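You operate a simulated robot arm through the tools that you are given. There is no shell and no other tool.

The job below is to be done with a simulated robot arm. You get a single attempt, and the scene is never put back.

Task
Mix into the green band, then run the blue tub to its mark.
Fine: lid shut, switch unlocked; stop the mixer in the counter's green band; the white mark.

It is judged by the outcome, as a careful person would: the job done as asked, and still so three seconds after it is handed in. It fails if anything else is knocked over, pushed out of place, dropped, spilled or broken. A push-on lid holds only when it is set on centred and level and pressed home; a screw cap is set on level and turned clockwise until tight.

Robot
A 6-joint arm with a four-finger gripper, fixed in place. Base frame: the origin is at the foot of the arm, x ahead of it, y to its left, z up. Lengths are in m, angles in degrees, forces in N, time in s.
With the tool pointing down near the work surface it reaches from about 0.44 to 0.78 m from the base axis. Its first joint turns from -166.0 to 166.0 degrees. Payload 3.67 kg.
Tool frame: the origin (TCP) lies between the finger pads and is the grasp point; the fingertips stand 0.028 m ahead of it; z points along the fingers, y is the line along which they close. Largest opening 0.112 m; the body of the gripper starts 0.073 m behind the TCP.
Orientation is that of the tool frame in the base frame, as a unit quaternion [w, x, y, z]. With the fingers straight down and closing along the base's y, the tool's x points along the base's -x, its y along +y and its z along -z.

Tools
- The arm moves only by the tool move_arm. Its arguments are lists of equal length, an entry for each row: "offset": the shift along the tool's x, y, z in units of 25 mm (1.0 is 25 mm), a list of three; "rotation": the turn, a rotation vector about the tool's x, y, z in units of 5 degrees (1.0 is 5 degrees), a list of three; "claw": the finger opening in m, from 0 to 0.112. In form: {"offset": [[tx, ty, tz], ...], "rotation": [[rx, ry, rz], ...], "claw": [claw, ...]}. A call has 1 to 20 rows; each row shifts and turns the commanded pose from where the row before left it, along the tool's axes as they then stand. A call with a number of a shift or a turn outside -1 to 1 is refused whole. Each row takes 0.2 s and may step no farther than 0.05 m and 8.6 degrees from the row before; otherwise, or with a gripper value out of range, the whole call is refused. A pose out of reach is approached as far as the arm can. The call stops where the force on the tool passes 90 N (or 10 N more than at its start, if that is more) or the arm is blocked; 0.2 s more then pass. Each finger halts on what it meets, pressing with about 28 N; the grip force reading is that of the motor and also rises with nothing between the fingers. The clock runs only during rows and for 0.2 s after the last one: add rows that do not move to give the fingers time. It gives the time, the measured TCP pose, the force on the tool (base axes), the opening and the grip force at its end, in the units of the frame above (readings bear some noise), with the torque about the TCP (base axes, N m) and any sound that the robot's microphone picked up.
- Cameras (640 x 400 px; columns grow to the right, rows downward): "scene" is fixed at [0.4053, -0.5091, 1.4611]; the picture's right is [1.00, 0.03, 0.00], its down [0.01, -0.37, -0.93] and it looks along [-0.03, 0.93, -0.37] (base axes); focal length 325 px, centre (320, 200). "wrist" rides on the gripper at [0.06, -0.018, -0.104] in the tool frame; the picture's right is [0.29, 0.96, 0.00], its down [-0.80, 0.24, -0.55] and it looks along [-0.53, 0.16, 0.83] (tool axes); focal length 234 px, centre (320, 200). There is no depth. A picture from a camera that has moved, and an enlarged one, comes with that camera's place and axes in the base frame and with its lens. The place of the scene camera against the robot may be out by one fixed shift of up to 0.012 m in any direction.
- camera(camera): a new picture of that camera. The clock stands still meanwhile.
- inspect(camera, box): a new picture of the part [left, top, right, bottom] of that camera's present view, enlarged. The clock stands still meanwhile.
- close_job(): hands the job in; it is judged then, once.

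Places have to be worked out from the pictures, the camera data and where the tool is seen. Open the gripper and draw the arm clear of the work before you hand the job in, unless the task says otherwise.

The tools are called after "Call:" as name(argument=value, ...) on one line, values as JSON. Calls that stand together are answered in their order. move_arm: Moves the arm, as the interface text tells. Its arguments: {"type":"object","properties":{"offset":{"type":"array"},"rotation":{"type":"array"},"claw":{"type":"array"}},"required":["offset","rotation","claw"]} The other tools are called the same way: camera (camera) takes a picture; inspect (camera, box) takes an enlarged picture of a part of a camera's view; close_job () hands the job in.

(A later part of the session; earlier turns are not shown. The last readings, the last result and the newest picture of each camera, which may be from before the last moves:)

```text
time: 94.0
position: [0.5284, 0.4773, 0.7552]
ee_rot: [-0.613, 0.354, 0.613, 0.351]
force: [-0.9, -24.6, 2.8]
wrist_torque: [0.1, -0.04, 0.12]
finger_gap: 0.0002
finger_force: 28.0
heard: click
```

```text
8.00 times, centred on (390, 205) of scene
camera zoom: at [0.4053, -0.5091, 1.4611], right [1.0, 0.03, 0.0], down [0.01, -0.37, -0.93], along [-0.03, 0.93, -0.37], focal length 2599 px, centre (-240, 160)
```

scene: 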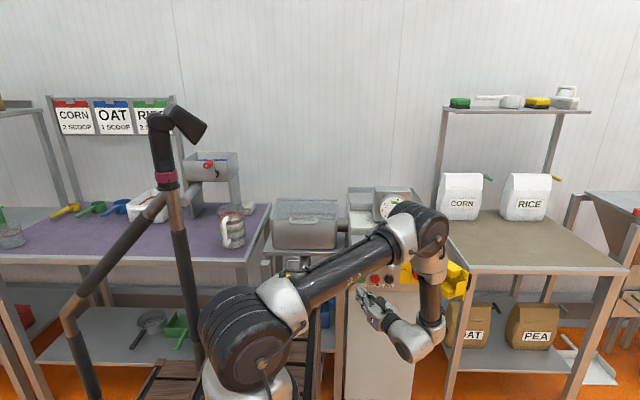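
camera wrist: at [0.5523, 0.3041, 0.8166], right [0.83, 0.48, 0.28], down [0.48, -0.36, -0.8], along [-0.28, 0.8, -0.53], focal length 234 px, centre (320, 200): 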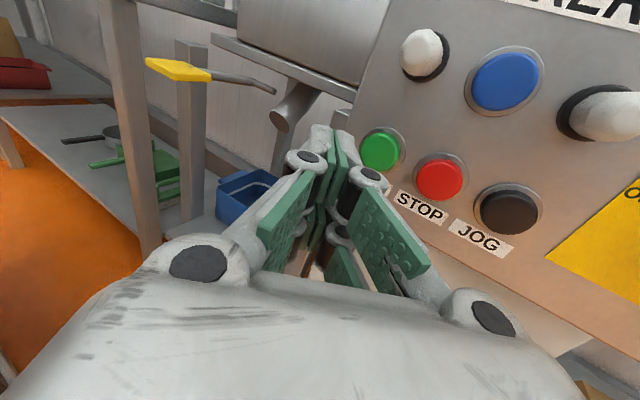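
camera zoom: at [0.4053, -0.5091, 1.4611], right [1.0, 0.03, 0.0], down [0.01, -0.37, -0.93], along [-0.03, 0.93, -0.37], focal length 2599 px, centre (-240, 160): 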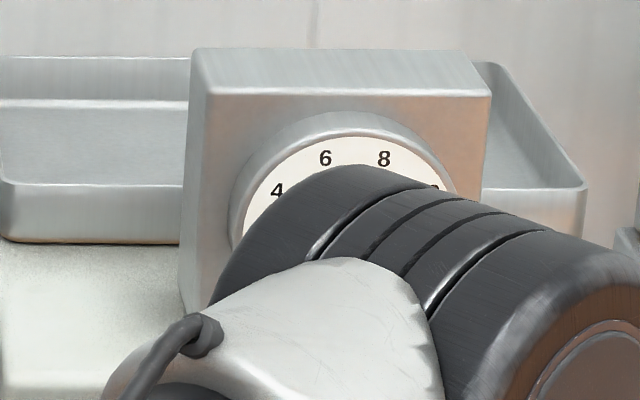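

A click was heard at 25 N. I retreat straight to the STOP hover and read the counter.

Call:
move_arm(offset=[[0, -0.5, -0.87], [0, 0.61, -0.86], [0, 0.61, -0.86]], rotation=[[0, 0, 0], [0, 0, 0], [0, 0, 0]], claw=[0.0, 0.0, 0.0])

Call:
inspect(camera="scene", box=[360, 180, 420, 230])

Call:
inspect(camera="wrist", box=[260, 40, 460, 220])

```text
time: 94.8
position: [0.5758, 0.4292, 0.7578]
ee_rot: [-0.612, 0.355, 0.613, 0.351]
force: [-0.2, 0.0, -0.1]
wrist_torque: [-0.03, 0.01, 0.03]
finger_gap: 0.0
finger_force: 27.9
```

```text
8.00 times, centred on (390, 205) of scene
camera zoom: at [0.4053, -0.5091, 1.4611], right [1.0, 0.03, 0.0], down [0.01, -0.37, -0.93], along [-0.03, 0.93, -0.37], focal length 2599 px, centre (-240, 160)
```

zoom: 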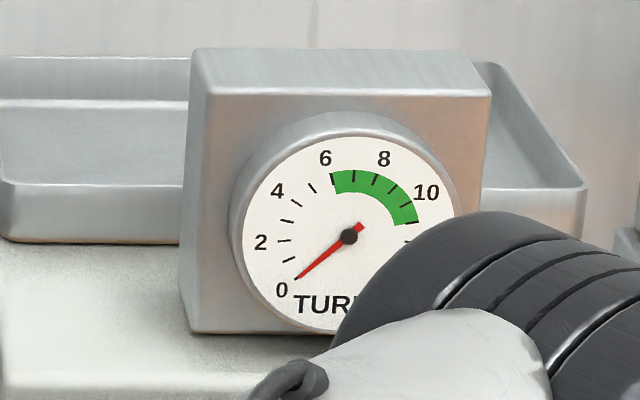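

```text
2.22 times, centred on (360, 130) of wrist
camera zoom: at [0.6131, 0.3304, 0.8173], right [0.83, 0.48, 0.28], down [0.48, -0.36, -0.8], along [-0.28, 0.8, -0.53], focal length 520 px, centre (231, 356)
```

zoom: 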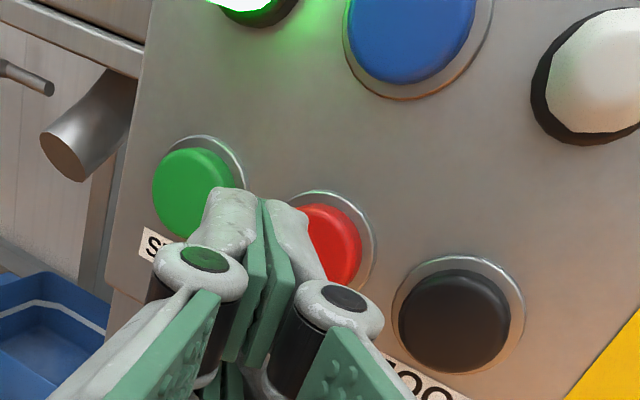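

The lamp above START now glows green, so the mixer is running, and the needle is still near 0. I wait one second to gauge the rate.

Call:
move_arm(offset=[[0, 0, 0], [0, 0, 0], [0, 0, 0], [0, 0, 0]], rotation=[[0, 0, 0], [0, 0, 0], [0, 0, 0], [0, 0, 0]], claw=[0.0, 0.0, 0.0, 0.0])

Call:
inspect(camera="scene", box=[360, 180, 420, 230])

```text
time: 95.8
position: [0.5759, 0.4299, 0.7579]
ee_rot: [-0.612, 0.355, 0.613, 0.351]
force: [0.8, 0.5, -0.2]
wrist_torque: [-0.01, -0.02, 0.02]
finger_gap: 0.0002
finger_force: 27.7
```

```text
8.00 times, centred on (390, 205) of scene
camera zoom: at [0.4053, -0.5091, 1.4611], right [1.0, 0.03, 0.0], down [0.01, -0.37, -0.93], along [-0.03, 0.93, -0.37], focal length 2599 px, centre (-240, 160)
```

zoom: 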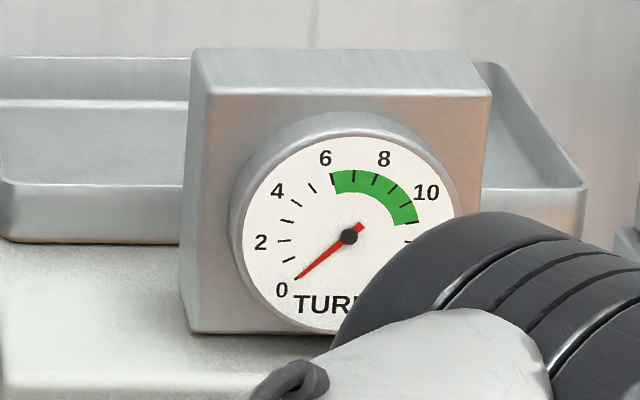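

No visible needle movement yet. I wait a little longer and look at the lamps.

Call:
move_arm(offset=[[0, 0, 0], [0, 0, 0], [0, 0, 0], [0, 0, 0]], rotation=[[0, 0, 0], [0, 0, 0], [0, 0, 0], [0, 0, 0]], claw=[0.0, 0.0, 0.0, 0.0])

Call:
inspect(camera="scene", box=[360, 180, 420, 230])

Call:
camera(camera="wrist")

Call:
camera(camera="scene")

```text
time: 96.8
position: [0.5769, 0.4299, 0.7579]
ee_rot: [-0.612, 0.356, 0.613, 0.351]
force: [-0.8, -0.3, -0.4]
wrist_torque: [-0.02, 0.04, -0.05]
finger_gap: 0.0
finger_force: 27.6
```

```text
8.00 times, centred on (390, 205) of scene
camera zoom: at [0.4053, -0.5091, 1.4611], right [1.0, 0.03, 0.0], down [0.01, -0.37, -0.93], along [-0.03, 0.93, -0.37], focal length 2599 px, centre (-240, 160)
```

zoom: 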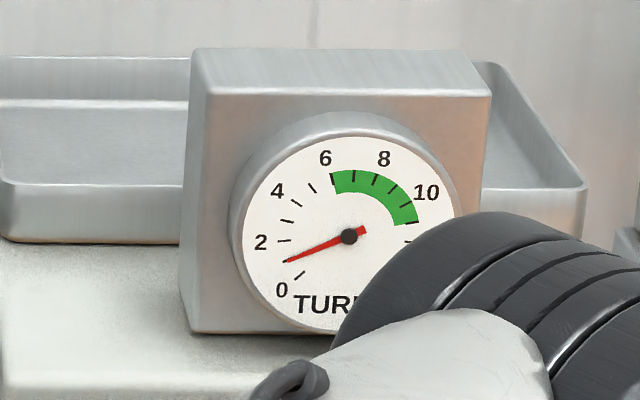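

```text
taken
camera wrist: at [0.6133, 0.3299, 0.8174], right [0.83, 0.48, 0.28], down [0.48, -0.36, -0.8], along [-0.28, 0.8, -0.53], focal length 234 px, centre (320, 200)
```

wrist: 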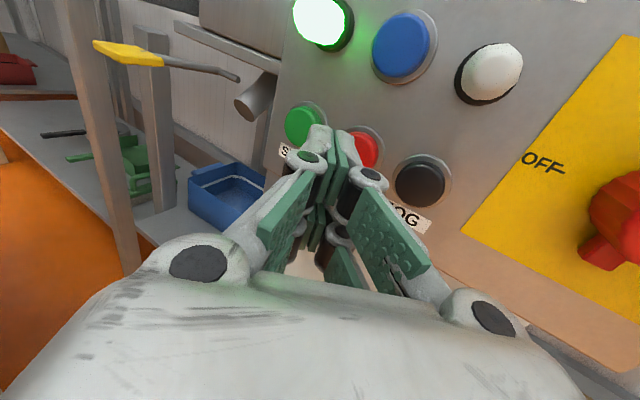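

```text
taken
```

scene: 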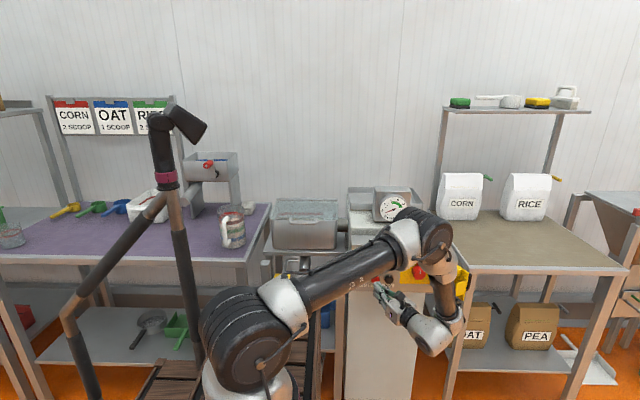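

The counter reads 1 at t=96.8, so it steps one turn every 2–3 s. I have time, so I wait about 4 s and read again.

Call:
move_arm(offset=[[0, 0, 0], [0, 0, 0], [0, 0, 0], [0, 0, 0], [0, 0, 0], [0, 0, 0], [0, 0, 0], [0, 0, 0], [0, 0, 0], [0, 0, 0], [0, 0, 0], [0, 0, 0], [0, 0, 0], [0, 0, 0], [0, 0, 0], [0, 0, 0], [0, 0, 0], [0, 0, 0], [0, 0, 0]], rotation=[[0, 0, 0], [0, 0, 0], [0, 0, 0], [0, 0, 0], [0, 0, 0], [0, 0, 0], [0, 0, 0], [0, 0, 0], [0, 0, 0], [0, 0, 0], [0, 0, 0], [0, 0, 0], [0, 0, 0], [0, 0, 0], [0, 0, 0], [0, 0, 0], [0, 0, 0], [0, 0, 0], [0, 0, 0]], claw=[0.0, 0.0, 0.0, 0.0, 0.0, 0.0, 0.0, 0.0, 0.0, 0.0, 0.0, 0.0, 0.0, 0.0, 0.0, 0.0, 0.0, 0.0, 0.0])

Call:
inspect(camera="scene", box=[360, 180, 420, 230])

```text
time: 100.8
position: [0.5767, 0.4298, 0.7591]
ee_rot: [-0.612, 0.355, 0.613, 0.351]
force: [0.4, 1.5, 0.5]
wrist_torque: [0.01, 0.01, 0.01]
finger_gap: 0.0
finger_force: 27.9
```

```text
8.00 times, centred on (390, 205) of scene
camera zoom: at [0.4053, -0.5091, 1.4611], right [1.0, 0.03, 0.0], down [0.01, -0.37, -0.93], along [-0.03, 0.93, -0.37], focal length 2599 px, centre (-240, 160)
```

zoom: 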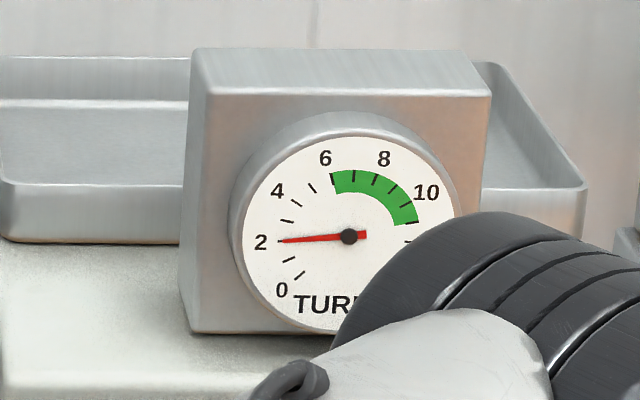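

It reads 2 at t=100.8. I keep waiting in batches.

Call:
move_arm(offset=[[0, 0, 0], [0, 0, 0], [0, 0, 0], [0, 0, 0], [0, 0, 0], [0, 0, 0], [0, 0, 0], [0, 0, 0], [0, 0, 0], [0, 0, 0], [0, 0, 0], [0, 0, 0], [0, 0, 0], [0, 0, 0], [0, 0, 0], [0, 0, 0], [0, 0, 0], [0, 0, 0], [0, 0, 0]], rotation=[[0, 0, 0], [0, 0, 0], [0, 0, 0], [0, 0, 0], [0, 0, 0], [0, 0, 0], [0, 0, 0], [0, 0, 0], [0, 0, 0], [0, 0, 0], [0, 0, 0], [0, 0, 0], [0, 0, 0], [0, 0, 0], [0, 0, 0], [0, 0, 0], [0, 0, 0], [0, 0, 0], [0, 0, 0]], claw=[0.0, 0.0, 0.0, 0.0, 0.0, 0.0, 0.0, 0.0, 0.0, 0.0, 0.0, 0.0, 0.0, 0.0, 0.0, 0.0, 0.0, 0.0, 0.0])

Call:
inspect(camera="scene", box=[360, 180, 420, 230])

```text
time: 104.8
position: [0.5772, 0.4296, 0.7585]
ee_rot: [-0.612, 0.355, 0.613, 0.351]
force: [0.5, -0.3, 0.2]
wrist_torque: [0.0, 0.01, 0.0]
finger_gap: 0.0
finger_force: 28.0
```

```text
8.00 times, centred on (390, 205) of scene
camera zoom: at [0.4053, -0.5091, 1.4611], right [1.0, 0.03, 0.0], down [0.01, -0.37, -0.93], along [-0.03, 0.93, -0.37], focal length 2599 px, centre (-240, 160)
```

zoom: 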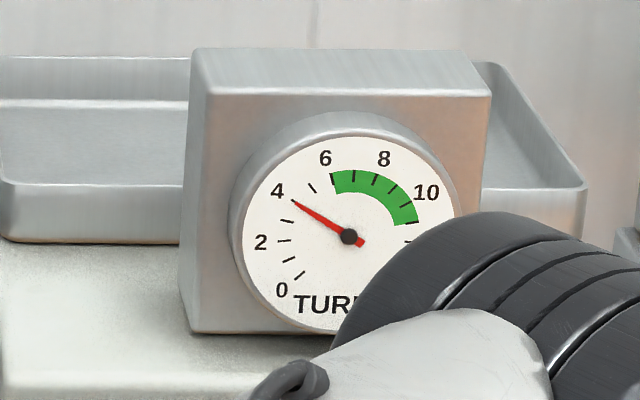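

It reads 4 at t=104.8, about 2.5 s per turn. Count 8 should come near t≈114. I wait again.

Call:
move_arm(offset=[[0, 0, 0], [0, 0, 0], [0, 0, 0], [0, 0, 0], [0, 0, 0], [0, 0, 0], [0, 0, 0], [0, 0, 0], [0, 0, 0], [0, 0, 0], [0, 0, 0], [0, 0, 0], [0, 0, 0], [0, 0, 0], [0, 0, 0], [0, 0, 0], [0, 0, 0], [0, 0, 0], [0, 0, 0]], rotation=[[0, 0, 0], [0, 0, 0], [0, 0, 0], [0, 0, 0], [0, 0, 0], [0, 0, 0], [0, 0, 0], [0, 0, 0], [0, 0, 0], [0, 0, 0], [0, 0, 0], [0, 0, 0], [0, 0, 0], [0, 0, 0], [0, 0, 0], [0, 0, 0], [0, 0, 0], [0, 0, 0], [0, 0, 0]], claw=[0.0, 0.0, 0.0, 0.0, 0.0, 0.0, 0.0, 0.0, 0.0, 0.0, 0.0, 0.0, 0.0, 0.0, 0.0, 0.0, 0.0, 0.0, 0.0])

Call:
inspect(camera="scene", box=[360, 180, 420, 230])

```text
time: 108.8
position: [0.5767, 0.4302, 0.7577]
ee_rot: [-0.612, 0.355, 0.613, 0.351]
force: [-0.3, -0.6, 0.0]
wrist_torque: [-0.03, -0.03, 0.04]
finger_gap: 0.0
finger_force: 28.6
```

```text
8.00 times, centred on (390, 205) of scene
camera zoom: at [0.4053, -0.5091, 1.4611], right [1.0, 0.03, 0.0], down [0.01, -0.37, -0.93], along [-0.03, 0.93, -0.37], focal length 2599 px, centre (-240, 160)
```

zoom: 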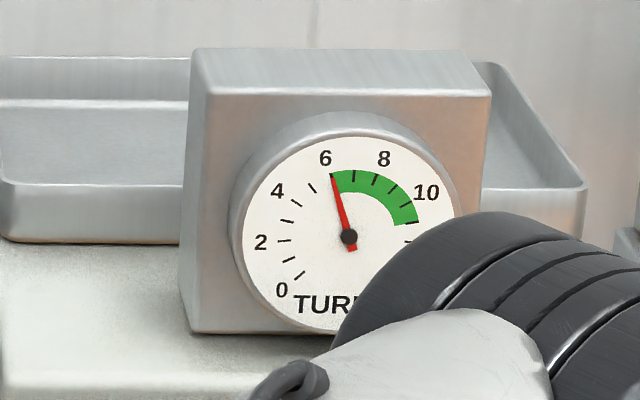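

It reads 6 at t=108.8, right at the band's start. Another 4 s should bring it to 7, and then I press STOP around 7–8.

Call:
move_arm(offset=[[0, 0, 0], [0, 0, 0], [0, 0, 0], [0, 0, 0], [0, 0, 0], [0, 0, 0], [0, 0, 0], [0, 0, 0], [0, 0, 0], [0, 0, 0], [0, 0, 0], [0, 0, 0], [0, 0, 0], [0, 0, 0], [0, 0, 0], [0, 0, 0], [0, 0, 0], [0, 0, 0], [0, 0, 0]], rotation=[[0, 0, 0], [0, 0, 0], [0, 0, 0], [0, 0, 0], [0, 0, 0], [0, 0, 0], [0, 0, 0], [0, 0, 0], [0, 0, 0], [0, 0, 0], [0, 0, 0], [0, 0, 0], [0, 0, 0], [0, 0, 0], [0, 0, 0], [0, 0, 0], [0, 0, 0], [0, 0, 0], [0, 0, 0]], claw=[0.0, 0.0, 0.0, 0.0, 0.0, 0.0, 0.0, 0.0, 0.0, 0.0, 0.0, 0.0, 0.0, 0.0, 0.0, 0.0, 0.0, 0.0, 0.0])

Call:
inspect(camera="scene", box=[360, 180, 420, 230])

```text
time: 112.8
position: [0.5767, 0.4299, 0.7591]
ee_rot: [-0.612, 0.355, 0.612, 0.353]
force: [-0.7, 0.4, 0.4]
wrist_torque: [0.01, 0.0, -0.01]
finger_gap: 0.0
finger_force: 28.4
```

```text
8.00 times, centred on (390, 205) of scene
camera zoom: at [0.4053, -0.5091, 1.4611], right [1.0, 0.03, 0.0], down [0.01, -0.37, -0.93], along [-0.03, 0.93, -0.37], focal length 2599 px, centre (-240, 160)
```

zoom: 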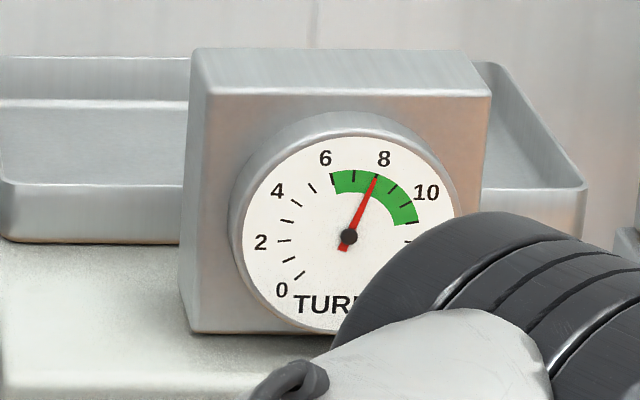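

The counter reads 8, in the middle of the band. I press STOP now.

Call:
move_arm(offset=[[0, 0.46, 0.8], [0, 0.5, 0.87]], rotation=[[0, 0, 0], [0, 0, 0]], claw=[0.0, 0.0])

Call:
inspect(camera="scene", box=[360, 180, 420, 230])

Call:
camera(camera="wrist")

```text
time: 113.4
position: [0.5751, 0.4757, 0.758]
ee_rot: [-0.612, 0.356, 0.613, 0.351]
force: [40.5, -95.1, 7.8]
wrist_torque: [0.49, 0.15, -0.09]
finger_gap: 0.0
finger_force: 27.5
heard: click
```

```text
8.00 times, centred on (390, 205) of scene
camera zoom: at [0.4053, -0.5091, 1.4611], right [1.0, 0.03, 0.0], down [0.01, -0.37, -0.93], along [-0.03, 0.93, -0.37], focal length 2599 px, centre (-240, 160)
```

zoom: 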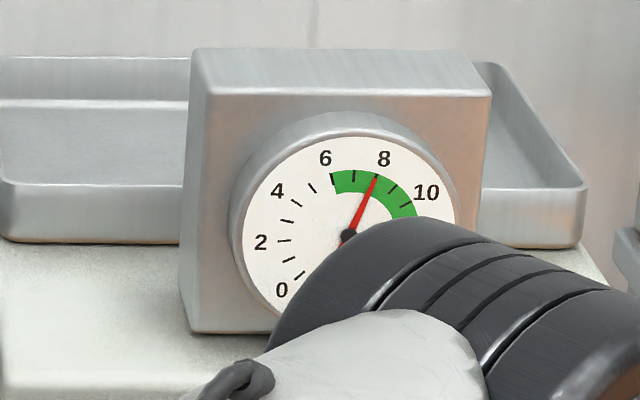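

```text
taken
camera wrist: at [0.6118, 0.3762, 0.8163], right [0.83, 0.48, 0.28], down [0.48, -0.36, -0.8], along [-0.28, 0.8, -0.53], focal length 234 px, centre (320, 200)
```

wrist: 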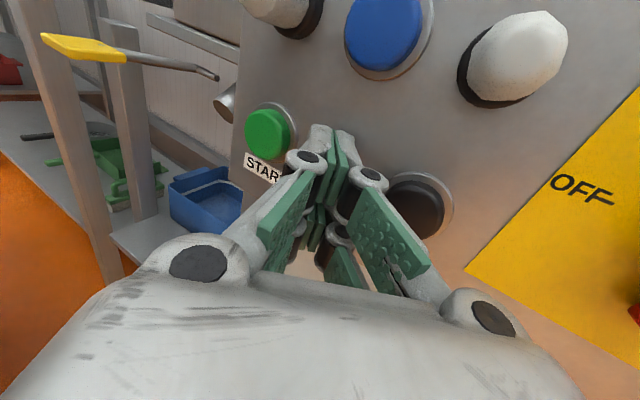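

A click was heard and the lamp went out with the counter at 8. I release the button, back off, and verify the needle stays at 8.

Call:
move_arm(offset=[[0, -0.5, -0.87], [0, -0.3, -0.87], [0, 0, -0.9], [0, 0, 0], [0, 0, 0], [0, 0, 0]], rotation=[[0, 0, 0], [0, 0, 0], [0, 0, 0], [0, 0, 0], [0, 0, 0], [0, 0, 0]], claw=[0.0, 0.0, 0.0, 0.0, 0.0, 0.0])

Call:
inspect(camera="scene", box=[360, 180, 420, 230])

Call:
camera(camera="wrist")

```text
time: 114.8
position: [0.5923, 0.4092, 0.7573]
ee_rot: [-0.612, 0.356, 0.613, 0.352]
force: [-0.5, 0.1, 0.2]
wrist_torque: [0.0, 0.0, 0.0]
finger_gap: 0.0001
finger_force: 27.9
```

```text
8.00 times, centred on (390, 205) of scene
camera zoom: at [0.4053, -0.5091, 1.4611], right [1.0, 0.03, 0.0], down [0.01, -0.37, -0.93], along [-0.03, 0.93, -0.37], focal length 2599 px, centre (-240, 160)
```

zoom: 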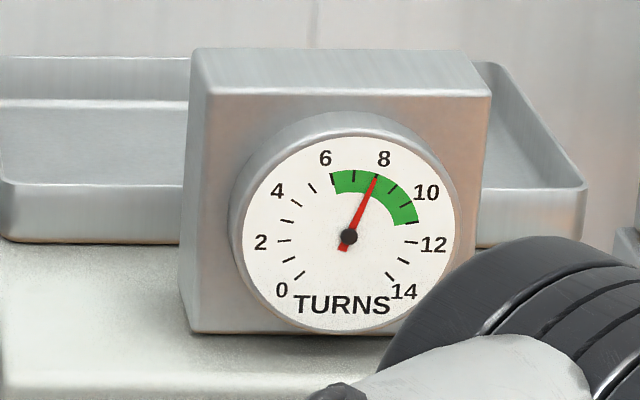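

```text
taken
camera wrist: at [0.6281, 0.3094, 0.8162], right [0.83, 0.48, 0.28], down [0.48, -0.36, -0.8], along [-0.28, 0.8, -0.53], focal length 234 px, centre (320, 200)
```

wrist: 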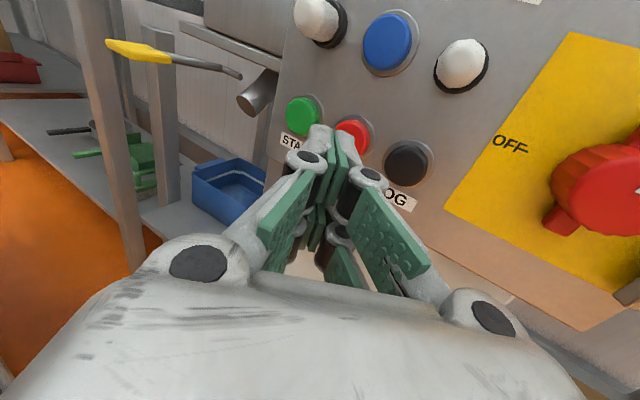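

The mixer has stopped with the counter at 8 and the lamp off. Now the discharge: I look closely at the valve lever, spout and tub.

Call:
inspect(camera="wrist", box=[90, 20, 300, 230])

Call:
inspect(camera="scene", box=[255, 220, 355, 340])

```text
1.90 times, centred on (195, 125) of wrist
camera zoom: at [0.6281, 0.3094, 0.8162], right [0.83, 0.48, 0.28], down [0.48, -0.36, -0.8], along [-0.28, 0.8, -0.53], focal length 446 px, centre (558, 343)
```

zoom: 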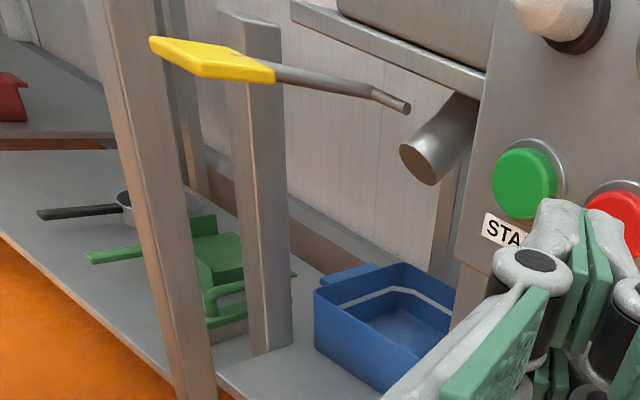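

```text
3.33 times, centred on (305, 280) of scene
camera zoom: at [0.4053, -0.5091, 1.4611], right [1.0, 0.03, 0.0], down [0.01, -0.37, -0.93], along [-0.03, 0.93, -0.37], focal length 1083 px, centre (370, -67)
```

zoom: 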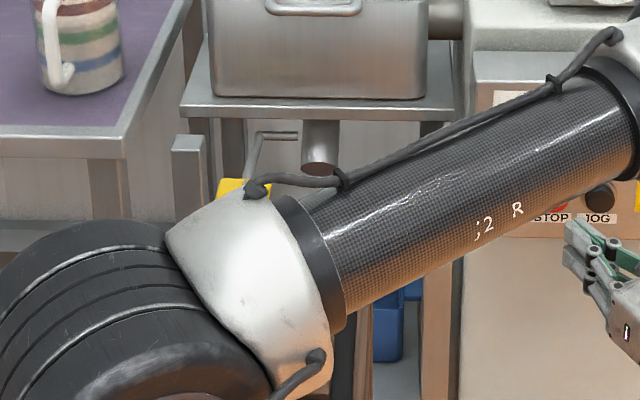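

The lever is a bell-crank: the yellow pedal plate at about (0.22, 0.54, 0.716) sits on a rod whose pivot runs along x beside the spout, so pressing the plate down should open the spout. I'll do that with the tool pointing down and the camera facing the tub. First I retreat, rise, and straighten the yaw.

Call:
move_arm(offset=[[0, 0, -1], [0, 0, -1], [1, 0, 0], [1, 0, 0], [1, 0, 0], [1, 0, 0], [1, 0, 0], [1, 0, 0], [1, -0.8, 0.2], [1, -0.8, 0.2], [1, -0.8, 0.2], [1, -0.8, 0.2], [1, -0.8, 0.2], [1, -0.8, 0.2]], rotation=[[0, 0, 0], [0, 0, 0], [-1, 0, 0], [-1, 0, 0], [-1, 0, 0], [-1, 0, 0], [-1, 0, 0], [-1, 0, 0], [0, 0, 0], [0, 0, 0], [0, 0, 0], [0, 0, 0], [0, 0, 0], [0, 0, 0]], claw=[0.0, 0.0, 0.0, 0.0, 0.0, 0.0, 0.0, 0.0, 0.0, 0.0, 0.0, 0.0, 0.0, 0.0])

Call:
move_arm(offset=[[0, 0, 0], [0, 0, 0], [0, 0, 0], [0, 0, 0], [0, 0, 0], [0, 0, 0], [0, 0, 0], [0, 0, 0], [0, 0, 0], [0, 0, 0], [0, 0, 0], [0, 0, 0], [0, 0, 0], [0, 0, 0], [0, 0, 0], [0, 0, 0], [0, 0, 0], [0, 0, 0]], rotation=[[0, -1, 0], [0, -1, 0], [0, -1, 0], [0, -1, 0], [0, -1, 0], [0, -1, 0], [0, -1, 0], [0, -1, 0], [0, -1, 0], [0, -1, 0], [0, -1, 0], [0, -1, 0], [0, -1, 0], [0, -1, 0], [0, -1, 0], [0, -1, 0], [0, -1, 0], [0, -1, 0]], claw=[0.0, 0.0, 0.0, 0.0, 0.0, 0.0, 0.0, 0.0, 0.0, 0.0, 0.0, 0.0, 0.0, 0.0, 0.0, 0.0, 0.0, 0.0])

Call:
camera(camera="scene")

```text
time: 117.8
position: [0.4976, 0.3989, 1.0564]
ee_rot: [-0.5, 0.501, 0.501, 0.498]
force: [0.3, -0.2, -0.1]
wrist_torque: [0.03, -0.01, 0.02]
finger_gap: 0.0
finger_force: 27.8
```

```text
time: 121.6
position: [0.4996, 0.3988, 1.0572]
ee_rot: [0.002, 0.707, 0.707, -0.002]
force: [-0.4, -0.2, 0.5]
wrist_torque: [0.04, -0.02, -0.02]
finger_gap: 0.0
finger_force: 27.8
```

```text
taken
```

scene: 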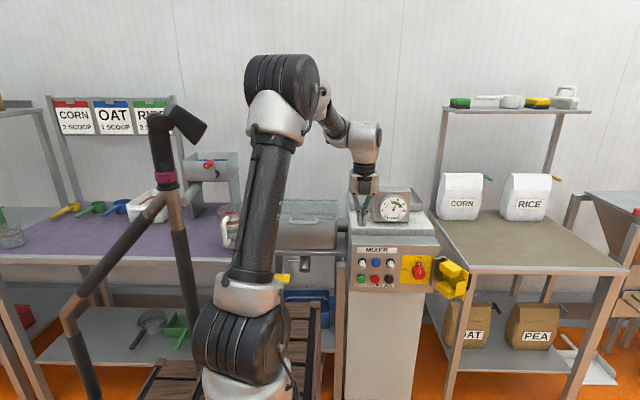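

The tool points down and all is clear. I turn it 180° about its axis so the camera faces the tub (+y side).

Call:
move_arm(offset=[[0, 0, 0], [0, 0, 0], [0, 0, 0], [0, 0, 0], [0, 0, 0], [0, 0, 0], [0, 0, 0], [0, 0, 0], [0, 0, 0], [0, 0, 0], [0, 0, 0], [0, 0, 0], [0, 0, 0], [0, 0, 0], [0, 0, 0], [0, 0, 0], [0, 0, 0], [0, 0, 0]], rotation=[[0, 0, -1], [0, 0, -1], [0, 0, -1], [0, 0, -1], [0, 0, -1], [0, 0, -1], [0, 0, -1], [0, 0, -1], [0, 0, -1], [0, 0, -1], [0, 0, -1], [0, 0, -1], [0, 0, -1], [0, 0, -1], [0, 0, -1], [0, 0, -1], [0, 0, -1], [0, 0, -1]], claw=[0.0, 0.0, 0.0, 0.0, 0.0, 0.0, 0.0, 0.0, 0.0, 0.0, 0.0, 0.0, 0.0, 0.0, 0.0, 0.0, 0.0, 0.0])

Call:
move_arm(offset=[[0, 0, 0], [0, 0, 0], [0, 0, 0], [0, 0, 0], [0, 0, 0], [0, 0, 0], [0, 0, 0], [0, 0, 0], [0, 0, 0], [0, 0, 0], [0, 0, 0], [0, 0, 0], [0, 0, 0], [0, 0, 0], [0, 0, 0], [0, 0, 0], [0, 0, 0], [0, 0, 0]], rotation=[[0, 0, -1], [0, 0, -1], [0, 0, -1], [0, 0, -1], [0, 0, -1], [0, 0, -1], [0, 0, -1], [0, 0, -1], [0, 0, -1], [0, 0, -1], [0, 0, -1], [0, 0, -1], [0, 0, -1], [0, 0, -1], [0, 0, -1], [0, 0, -1], [0, 0, -1], [0, 0, -1]], claw=[0.0, 0.0, 0.0, 0.0, 0.0, 0.0, 0.0, 0.0, 0.0, 0.0, 0.0, 0.0, 0.0, 0.0, 0.0, 0.0, 0.0, 0.0])

Call:
camera(camera="wrist")

```text
time: 125.4
position: [0.498, 0.3985, 1.0578]
ee_rot: [-0.001, 0.0, 1.0, -0.003]
force: [0.4, -0.2, 0.2]
wrist_torque: [-0.03, -0.02, -0.01]
finger_gap: 0.0
finger_force: 28.5
```

```text
time: 129.2
position: [0.4985, 0.3986, 1.0578]
ee_rot: [0.003, 0.708, -0.707, 0.001]
force: [-0.4, 0.7, 0.1]
wrist_torque: [0.03, 0.01, 0.02]
finger_gap: 0.0001
finger_force: 28.4
```

```text
taken
camera wrist: at [0.5165, 0.3388, 1.1605], right [-0.96, -0.29, 0.0], down [-0.24, 0.8, 0.55], along [-0.16, 0.53, -0.83], focal length 234 px, centre (320, 200)
```

wrist: 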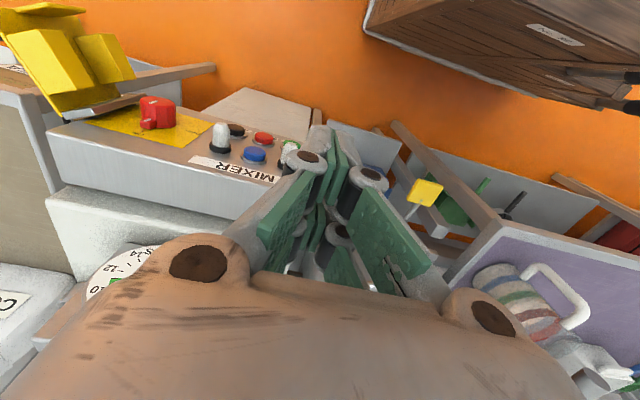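

I can see the yellow lever, tub and the floor stand. I move toward a point above and in front of the lever at z≈0.98, in two stages with a check.

Call:
move_arm(offset=[[-0.15, 0.95, 0.25], [-0.15, 0.95, 0.25], [-0.15, 0.95, 0.25], [-0.15, 0.95, 0.25], [-0.15, 0.95, 0.25], [-0.15, 0.95, 0.25]], rotation=[[0, 0, 0], [0, 0, 0], [0, 0, 0], [0, 0, 0], [0, 0, 0], [0, 0, 0]], claw=[0.0, 0.0, 0.0, 0.0, 0.0, 0.0])

Call:
camera(camera="scene")

Call:
camera(camera="wrist")

```text
time: 130.6
position: [0.3571, 0.4224, 1.0199]
ee_rot: [0.001, 0.708, -0.707, 0.001]
force: [0.4, 0.2, -0.3]
wrist_torque: [-0.03, 0.0, -0.03]
finger_gap: 0.0002
finger_force: 28.4
```

```text
taken
```

scene: 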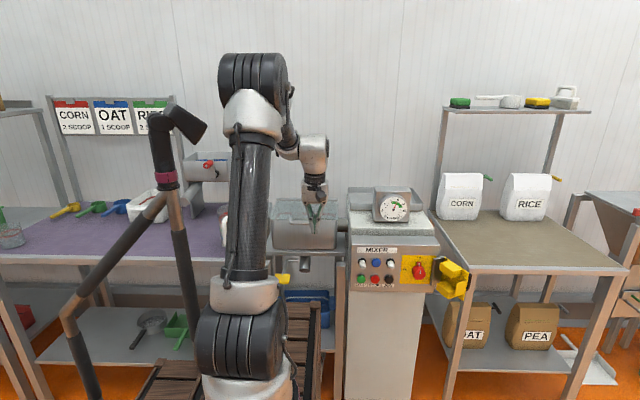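

```text
taken
camera wrist: at [0.3743, 0.3625, 1.1222], right [-0.96, -0.29, 0.0], down [-0.24, 0.8, 0.55], along [-0.16, 0.53, -0.83], focal length 234 px, centre (320, 200)
```

wrist: 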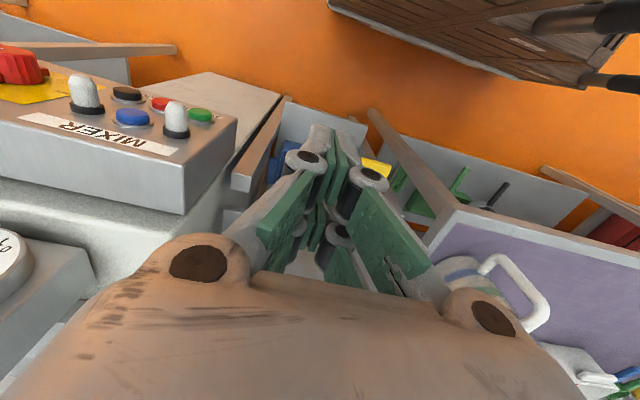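

The path is clear of the stand and pole. I continue to a point right above the lever plate at z≈0.90.

Call:
move_arm(offset=[[-0.6, 0.9, 0.6], [-0.6, 0.9, 0.6], [-0.6, 0.9, 0.6], [-0.6, 0.9, 0.6], [-0.6, 0.9, 0.6], [-0.6, 0.9, 0.6]], rotation=[[0, 0, 0], [0, 0, 0], [0, 0, 0], [0, 0, 0], [0, 0, 0], [0, 0, 0]], claw=[0.0, 0.0, 0.0, 0.0, 0.0, 0.0])

Call:
camera(camera="scene")

Call:
camera(camera="wrist")

```text
time: 132.0
position: [0.2205, 0.5113, 0.9302]
ee_rot: [0.002, 0.708, -0.707, 0.001]
force: [0.2, -0.2, 1.0]
wrist_torque: [0.0, 0.01, 0.01]
finger_gap: 0.0
finger_force: 27.4
```

```text
taken
```

scene: 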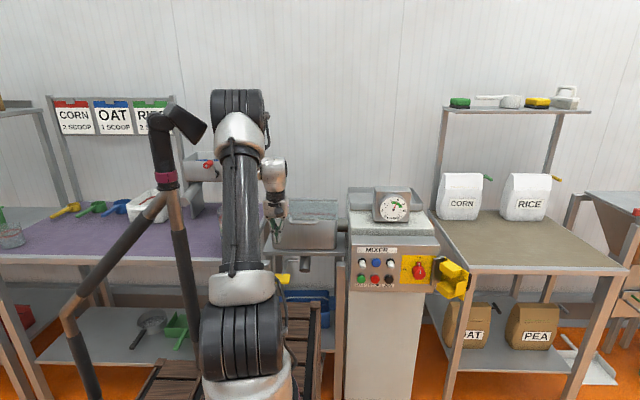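

```text
taken
camera wrist: at [0.2388, 0.4513, 1.0328], right [-0.96, -0.29, 0.0], down [-0.24, 0.8, 0.55], along [-0.16, 0.53, -0.83], focal length 234 px, centre (320, 200)
```

wrist: 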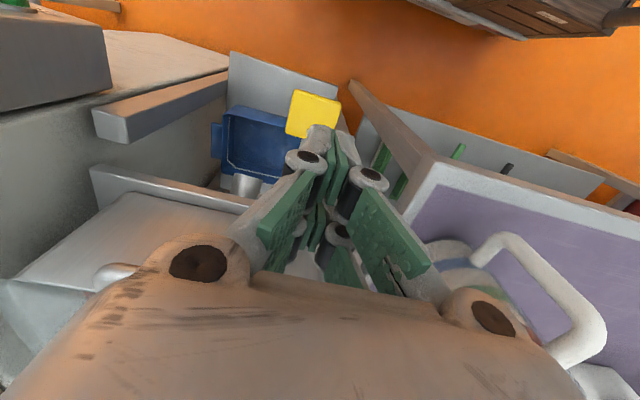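

I see the yellow plate, spout and tub. I enlarge both views to place the fingertip on the plate and to see the mark in the tub.

Call:
inspect(camera="wrist", box=[200, 60, 380, 220])

Call:
inspect(camera="scene", box=[260, 230, 350, 340])

```text
2.50 times, centred on (290, 140) of wrist
camera zoom: at [0.2388, 0.4513, 1.0328], right [-0.96, -0.29, 0.0], down [-0.24, 0.8, 0.55], along [-0.16, 0.53, -0.83], focal length 585 px, centre (395, 350)
```

zoom: 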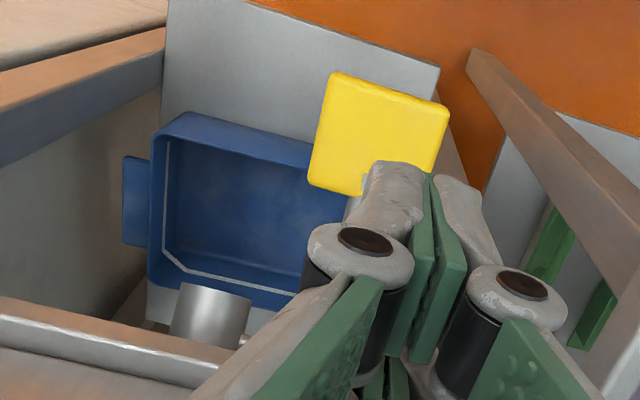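

```text
3.64 times, centred on (305, 285) of scene
camera zoom: at [0.4053, -0.5091, 1.4611], right [1.0, 0.03, 0.0], down [0.01, -0.37, -0.93], along [-0.03, 0.93, -0.37], focal length 1182 px, centre (374, -109)
```

zoom: 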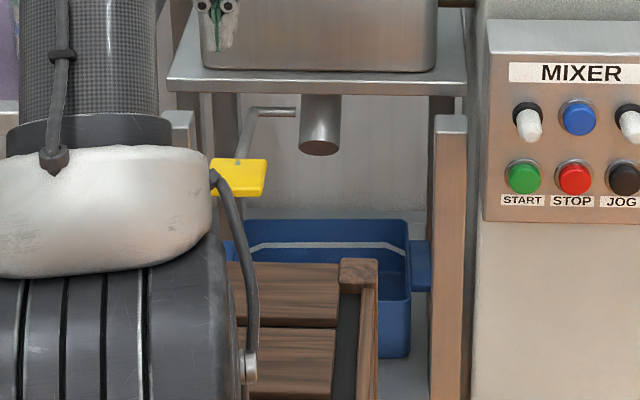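

The scene camera shows the tub's inner back wall with the white line, which is good for watching the fill. Before descending I check the post to the right of the plate in the wrist view for clearance.

Call:
inspect(camera="wrist", box=[290, 60, 480, 260])

Call:
inspect(camera="scene", box=[230, 200, 330, 300])

```text
2.00 times, centred on (385, 160) of wrist
camera zoom: at [0.2388, 0.4513, 1.0328], right [-0.96, -0.29, 0.0], down [-0.24, 0.8, 0.55], along [-0.16, 0.53, -0.83], focal length 468 px, centre (190, 280)
```

zoom: 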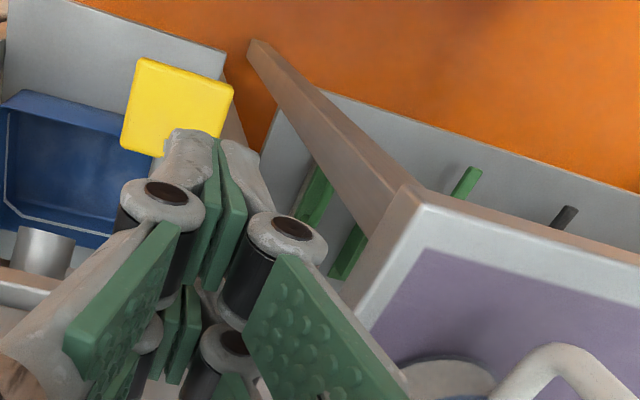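

```text
4.00 times, centred on (280, 250) of scene
camera zoom: at [0.4053, -0.5091, 1.4611], right [1.0, 0.03, 0.0], down [0.01, -0.37, -0.93], along [-0.03, 0.93, -0.37], focal length 1300 px, centre (480, 0)
```

zoom: 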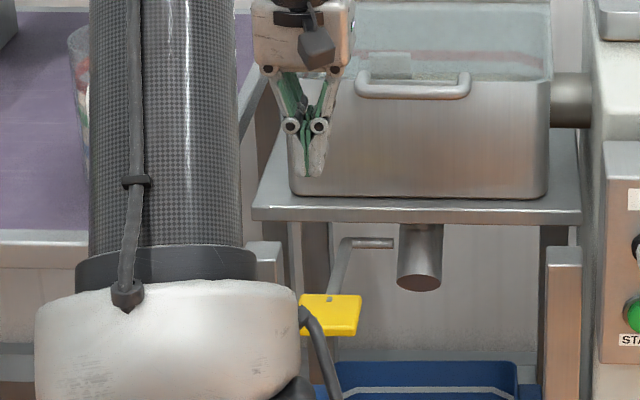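

The only nearby post is the stand's leg at about (0.136, 0.633), well clear. The lever pivots on an x-axis shaft into the spout, so pressing the plate down should open it. I descend to just above the plate.

Call:
move_arm(offset=[[-0.08, -0.04, 0.9], [-0.08, -0.04, 0.9], [-0.08, -0.04, 0.9], [-0.08, -0.04, 0.9], [-0.08, -0.04, 0.9]], rotation=[[0, 0, 0], [0, 0, 0], [0, 0, 0], [0, 0, 0], [0, 0, 0]], claw=[0.0, 0.0, 0.0, 0.0, 0.0])

Call:
inspect(camera="wrist", box=[200, 20, 400, 220])

Call:
inspect(camera="scene", box=[250, 220, 340, 330])

```text
time: 133.2
position: [0.2244, 0.5189, 0.8184]
ee_rot: [-0.003, -0.707, 0.708, -0.001]
force: [-0.2, 0.4, 0.4]
wrist_torque: [0.0, -0.03, 0.0]
finger_gap: 0.0
finger_force: 27.9
```

```text
2.00 times, centred on (300, 120) of wrist
camera zoom: at [0.2426, 0.4585, 0.9208], right [-0.96, -0.29, 0.0], down [-0.24, 0.8, 0.55], along [-0.16, 0.53, -0.83], focal length 468 px, centre (360, 360)
```

zoom: 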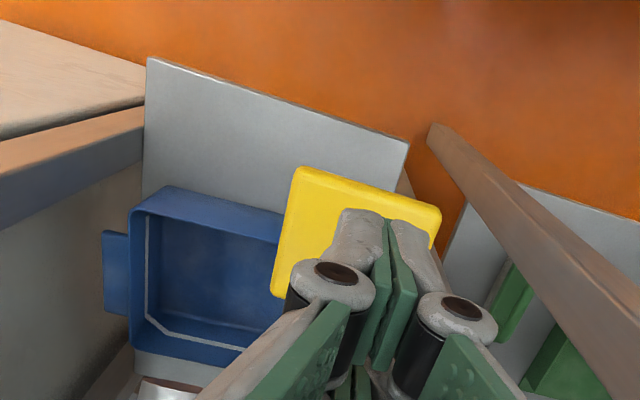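

```text
3.64 times, centred on (295, 275) of scene
camera zoom: at [0.4053, -0.5091, 1.4611], right [1.0, 0.03, 0.0], down [0.01, -0.37, -0.93], along [-0.03, 0.93, -0.37], focal length 1182 px, centre (411, -73)
```

zoom: 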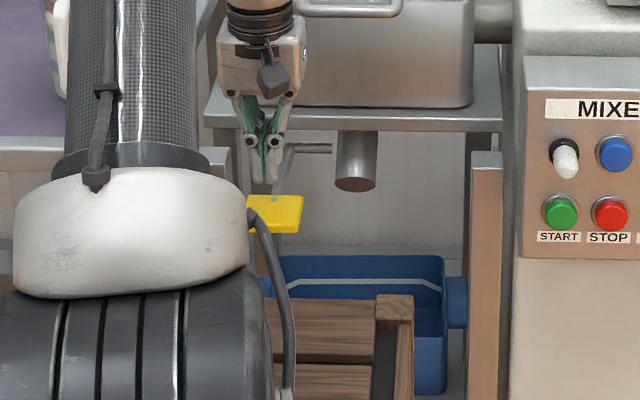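

Triangulating again puts the plate's centre at (0.224, 0.527, 0.732), about 55 mm wide. If I grip its left and right edges, I can both open and close the valve, because the plate can pivot in the pads. I open to 80 mm and descend around it.

Call:
move_arm(offset=[[0, 0, 0], [0, 0, 0], [-0.1, 0, 0.8], [-0.1, 0, 0.8], [-0.1, 0, 0.8]], rotation=[[0, 0, 0], [0, 0, 0], [0, 0, 0], [0, 0, 0], [0, 0, 0]], claw=[0.05, 0.085, 0.085, 0.085, 0.085])

Call:
camera(camera="wrist")

Call:
inspect(camera="scene", box=[250, 220, 340, 330])

```text
time: 134.4
position: [0.2248, 0.5284, 0.7579]
ee_rot: [0.003, 0.707, -0.707, 0.001]
force: [-0.5, -0.3, -0.1]
wrist_torque: [0.0, 0.01, -0.01]
finger_gap: 0.085
finger_force: 0.0
```

```text
taken
camera wrist: at [0.2424, 0.468, 0.86], right [-0.96, -0.29, 0.0], down [-0.24, 0.8, 0.55], along [-0.16, 0.53, -0.83], focal length 234 px, centre (320, 200)
```

wrist: 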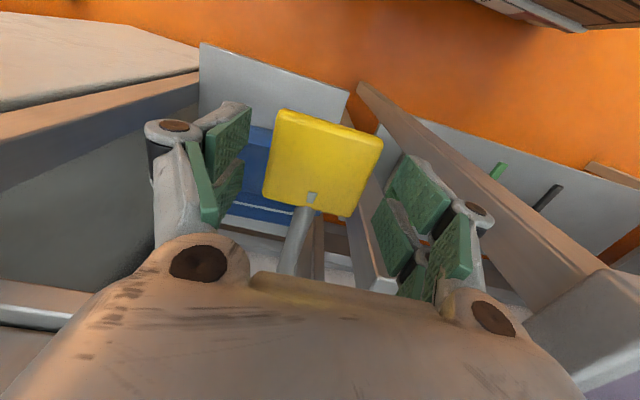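

```text
3.64 times, centred on (295, 275) of scene
camera zoom: at [0.4053, -0.5091, 1.4611], right [1.0, 0.03, 0.0], down [0.01, -0.37, -0.93], along [-0.03, 0.93, -0.37], focal length 1182 px, centre (411, -73)
```

zoom: 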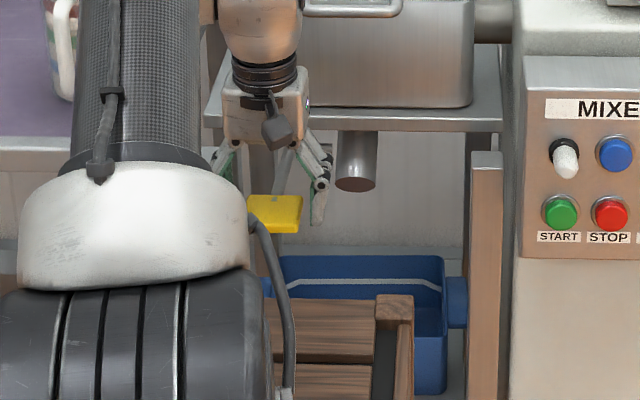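

The plate sits centred between the fingers. I descend the last 23 mm and close on its edges.

Call:
move_arm(offset=[[0, 0, 0.5], [0, 0, 0.42]], rotation=[[0, 0, 0], [0, 0, 0]], claw=[0.085, 0.085])

Call:
camera(camera="wrist")

```text
time: 135.0
position: [0.2236, 0.5275, 0.7355]
ee_rot: [-0.003, -0.707, 0.707, 0.0]
force: [0.0, -0.1, 1.0]
wrist_torque: [0.01, 0.03, 0.03]
finger_gap: 0.0849
finger_force: 0.0
```

```text
taken
camera wrist: at [0.2412, 0.4673, 0.8378], right [-0.96, -0.29, 0.0], down [-0.24, 0.8, 0.55], along [-0.16, 0.53, -0.83], focal length 234 px, centre (320, 200)
```

wrist: 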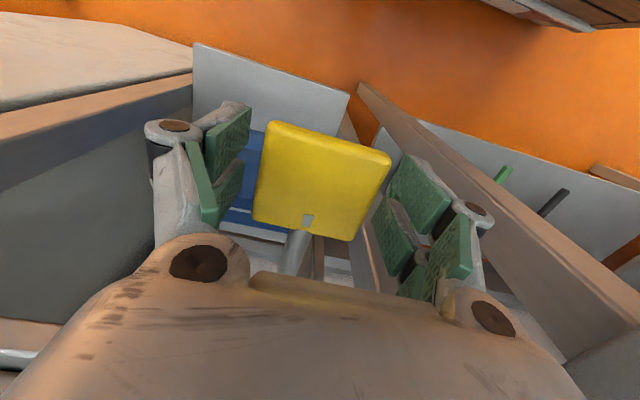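

The plate is level with the pads. I close gently.

Call:
move_arm(offset=[[0, 0, 0], [0, 0, 0], [0, 0, 0]], rotation=[[0, 0, 0], [0, 0, 0], [0, 0, 0]], claw=[0.06, 0.05, 0.04])

Call:
camera(camera="wrist")

Call:
inspect(camera="scene", box=[250, 220, 340, 330])

```text
time: 135.8
position: [0.2242, 0.5272, 0.7346]
ee_rot: [-0.001, -0.707, 0.707, -0.001]
force: [26.3, 2.0, 4.1]
wrist_torque: [0.34, -0.46, 0.15]
finger_gap: 0.0587
finger_force: 45.1
```

```text
taken
camera wrist: at [0.243, 0.4674, 0.8379], right [-0.96, -0.29, 0.0], down [-0.24, 0.8, 0.55], along [-0.16, 0.53, -0.83], focal length 234 px, centre (320, 200)
```

wrist: 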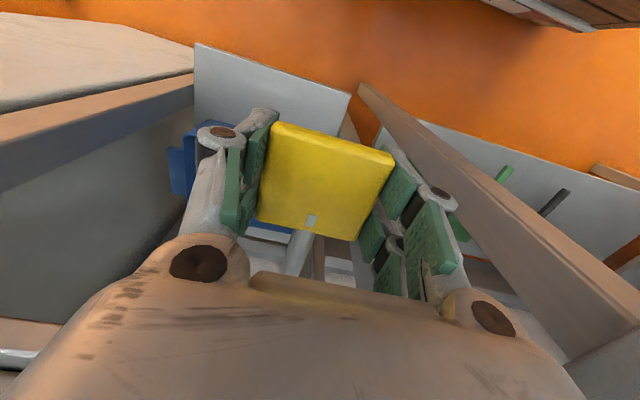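

```text
3.64 times, centred on (295, 275) of scene
camera zoom: at [0.4053, -0.5091, 1.4611], right [1.0, 0.03, 0.0], down [0.01, -0.37, -0.93], along [-0.03, 0.93, -0.37], focal length 1182 px, centre (411, -73)
```

zoom: 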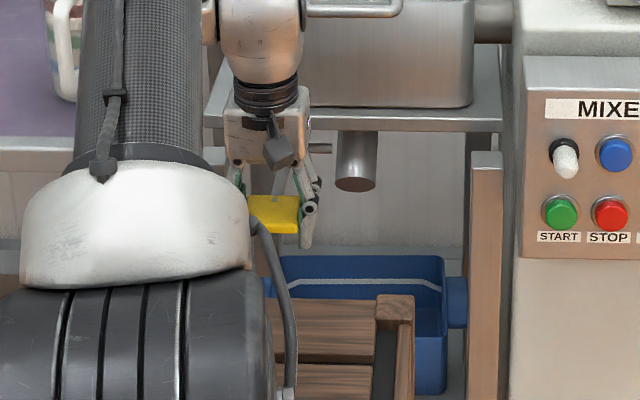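

The plate is gripped (58.7 mm). I relieve the small x load and press down 5 mm to see how it responds, with the tub in view of the scene camera.

Call:
move_arm(offset=[[0, -0.07, 0.1], [0, 0, 0.1]], rotation=[[0, 0, 0], [0, 0, 0]], claw=[0.04, 0.04])

Call:
inspect(camera="scene", box=[250, 220, 340, 330])

```text
time: 136.4
position: [0.2254, 0.5262, 0.7307]
ee_rot: [-0.002, -0.707, 0.708, -0.001]
force: [-0.3, -6.6, 10.6]
wrist_torque: [1.21, 0.01, -0.47]
finger_gap: 0.0588
finger_force: 44.9
```

```text
3.64 times, centred on (295, 275) of scene
camera zoom: at [0.4053, -0.5091, 1.4611], right [1.0, 0.03, 0.0], down [0.01, -0.37, -0.93], along [-0.03, 0.93, -0.37], focal length 1182 px, centre (411, -73)
```

zoom: 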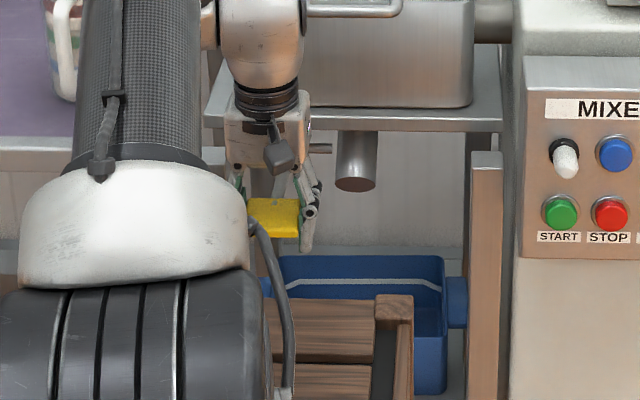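

It moves with about 10 N and there's no flow yet. I continue downward in 5 mm steps.

Call:
move_arm(offset=[[0, 0, 0.15], [0, 0, 0.15]], rotation=[[0, 0, 0], [0, 0, 0]], claw=[0.04, 0.04])

Call:
inspect(camera="scene", box=[250, 220, 340, 330])

```text
time: 137.0
position: [0.2251, 0.5274, 0.7226]
ee_rot: [0.001, 0.708, -0.707, 0.0]
force: [-14.2, -1.0, 9.2]
wrist_torque: [1.15, 0.13, -0.11]
finger_gap: 0.0587
finger_force: 45.0
```

```text
3.64 times, centred on (295, 275) of scene
camera zoom: at [0.4053, -0.5091, 1.4611], right [1.0, 0.03, 0.0], down [0.01, -0.37, -0.93], along [-0.03, 0.93, -0.37], focal length 1182 px, centre (411, -73)
```

zoom: 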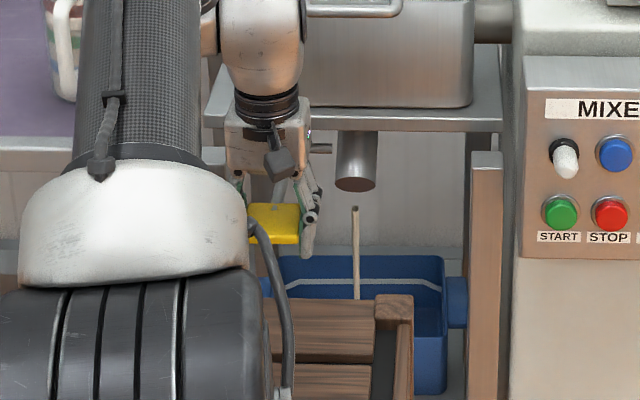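

Flow has started as a thin stream. I hold this opening for a second and watch the level.

Call:
move_arm(offset=[[0, 0, 0], [0, 0, 0], [0, 0, 0], [0, 0, 0]], rotation=[[0, 0, 0], [0, 0, 0], [0, 0, 0], [0, 0, 0]], claw=[0.04, 0.04, 0.04, 0.04])

Call:
inspect(camera="scene", box=[275, 260, 335, 330])

Call:
camera(camera="wrist")

```text
time: 138.0
position: [0.2248, 0.5283, 0.7219]
ee_rot: [0.003, 0.707, -0.707, 0.001]
force: [-31.4, 7.7, 4.2]
wrist_torque: [0.45, 0.2, -0.32]
finger_gap: 0.0585
finger_force: 44.1
```

```text
5.71 times, centred on (305, 295) of scene
camera zoom: at [0.4053, -0.5091, 1.4611], right [1.0, 0.03, 0.0], down [0.01, -0.37, -0.93], along [-0.03, 0.93, -0.37], focal length 1857 px, centre (406, -343)
```

zoom: 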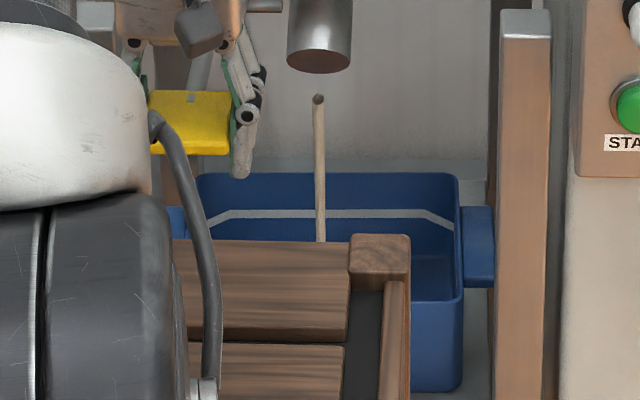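

```text
taken
camera wrist: at [0.2432, 0.4678, 0.8251], right [-0.96, -0.29, 0.0], down [-0.24, 0.8, 0.55], along [-0.16, 0.53, -0.83], focal length 234 px, centre (320, 200)
```

wrist: 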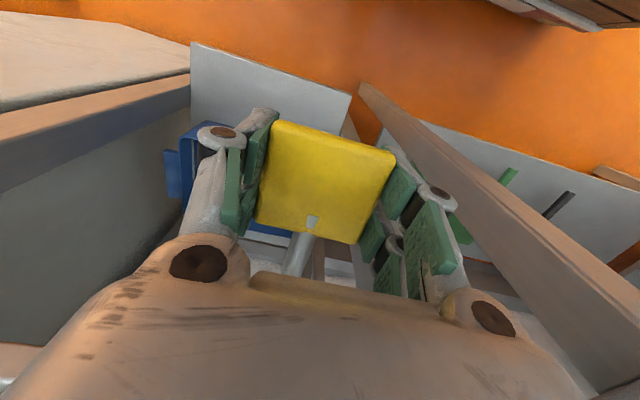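

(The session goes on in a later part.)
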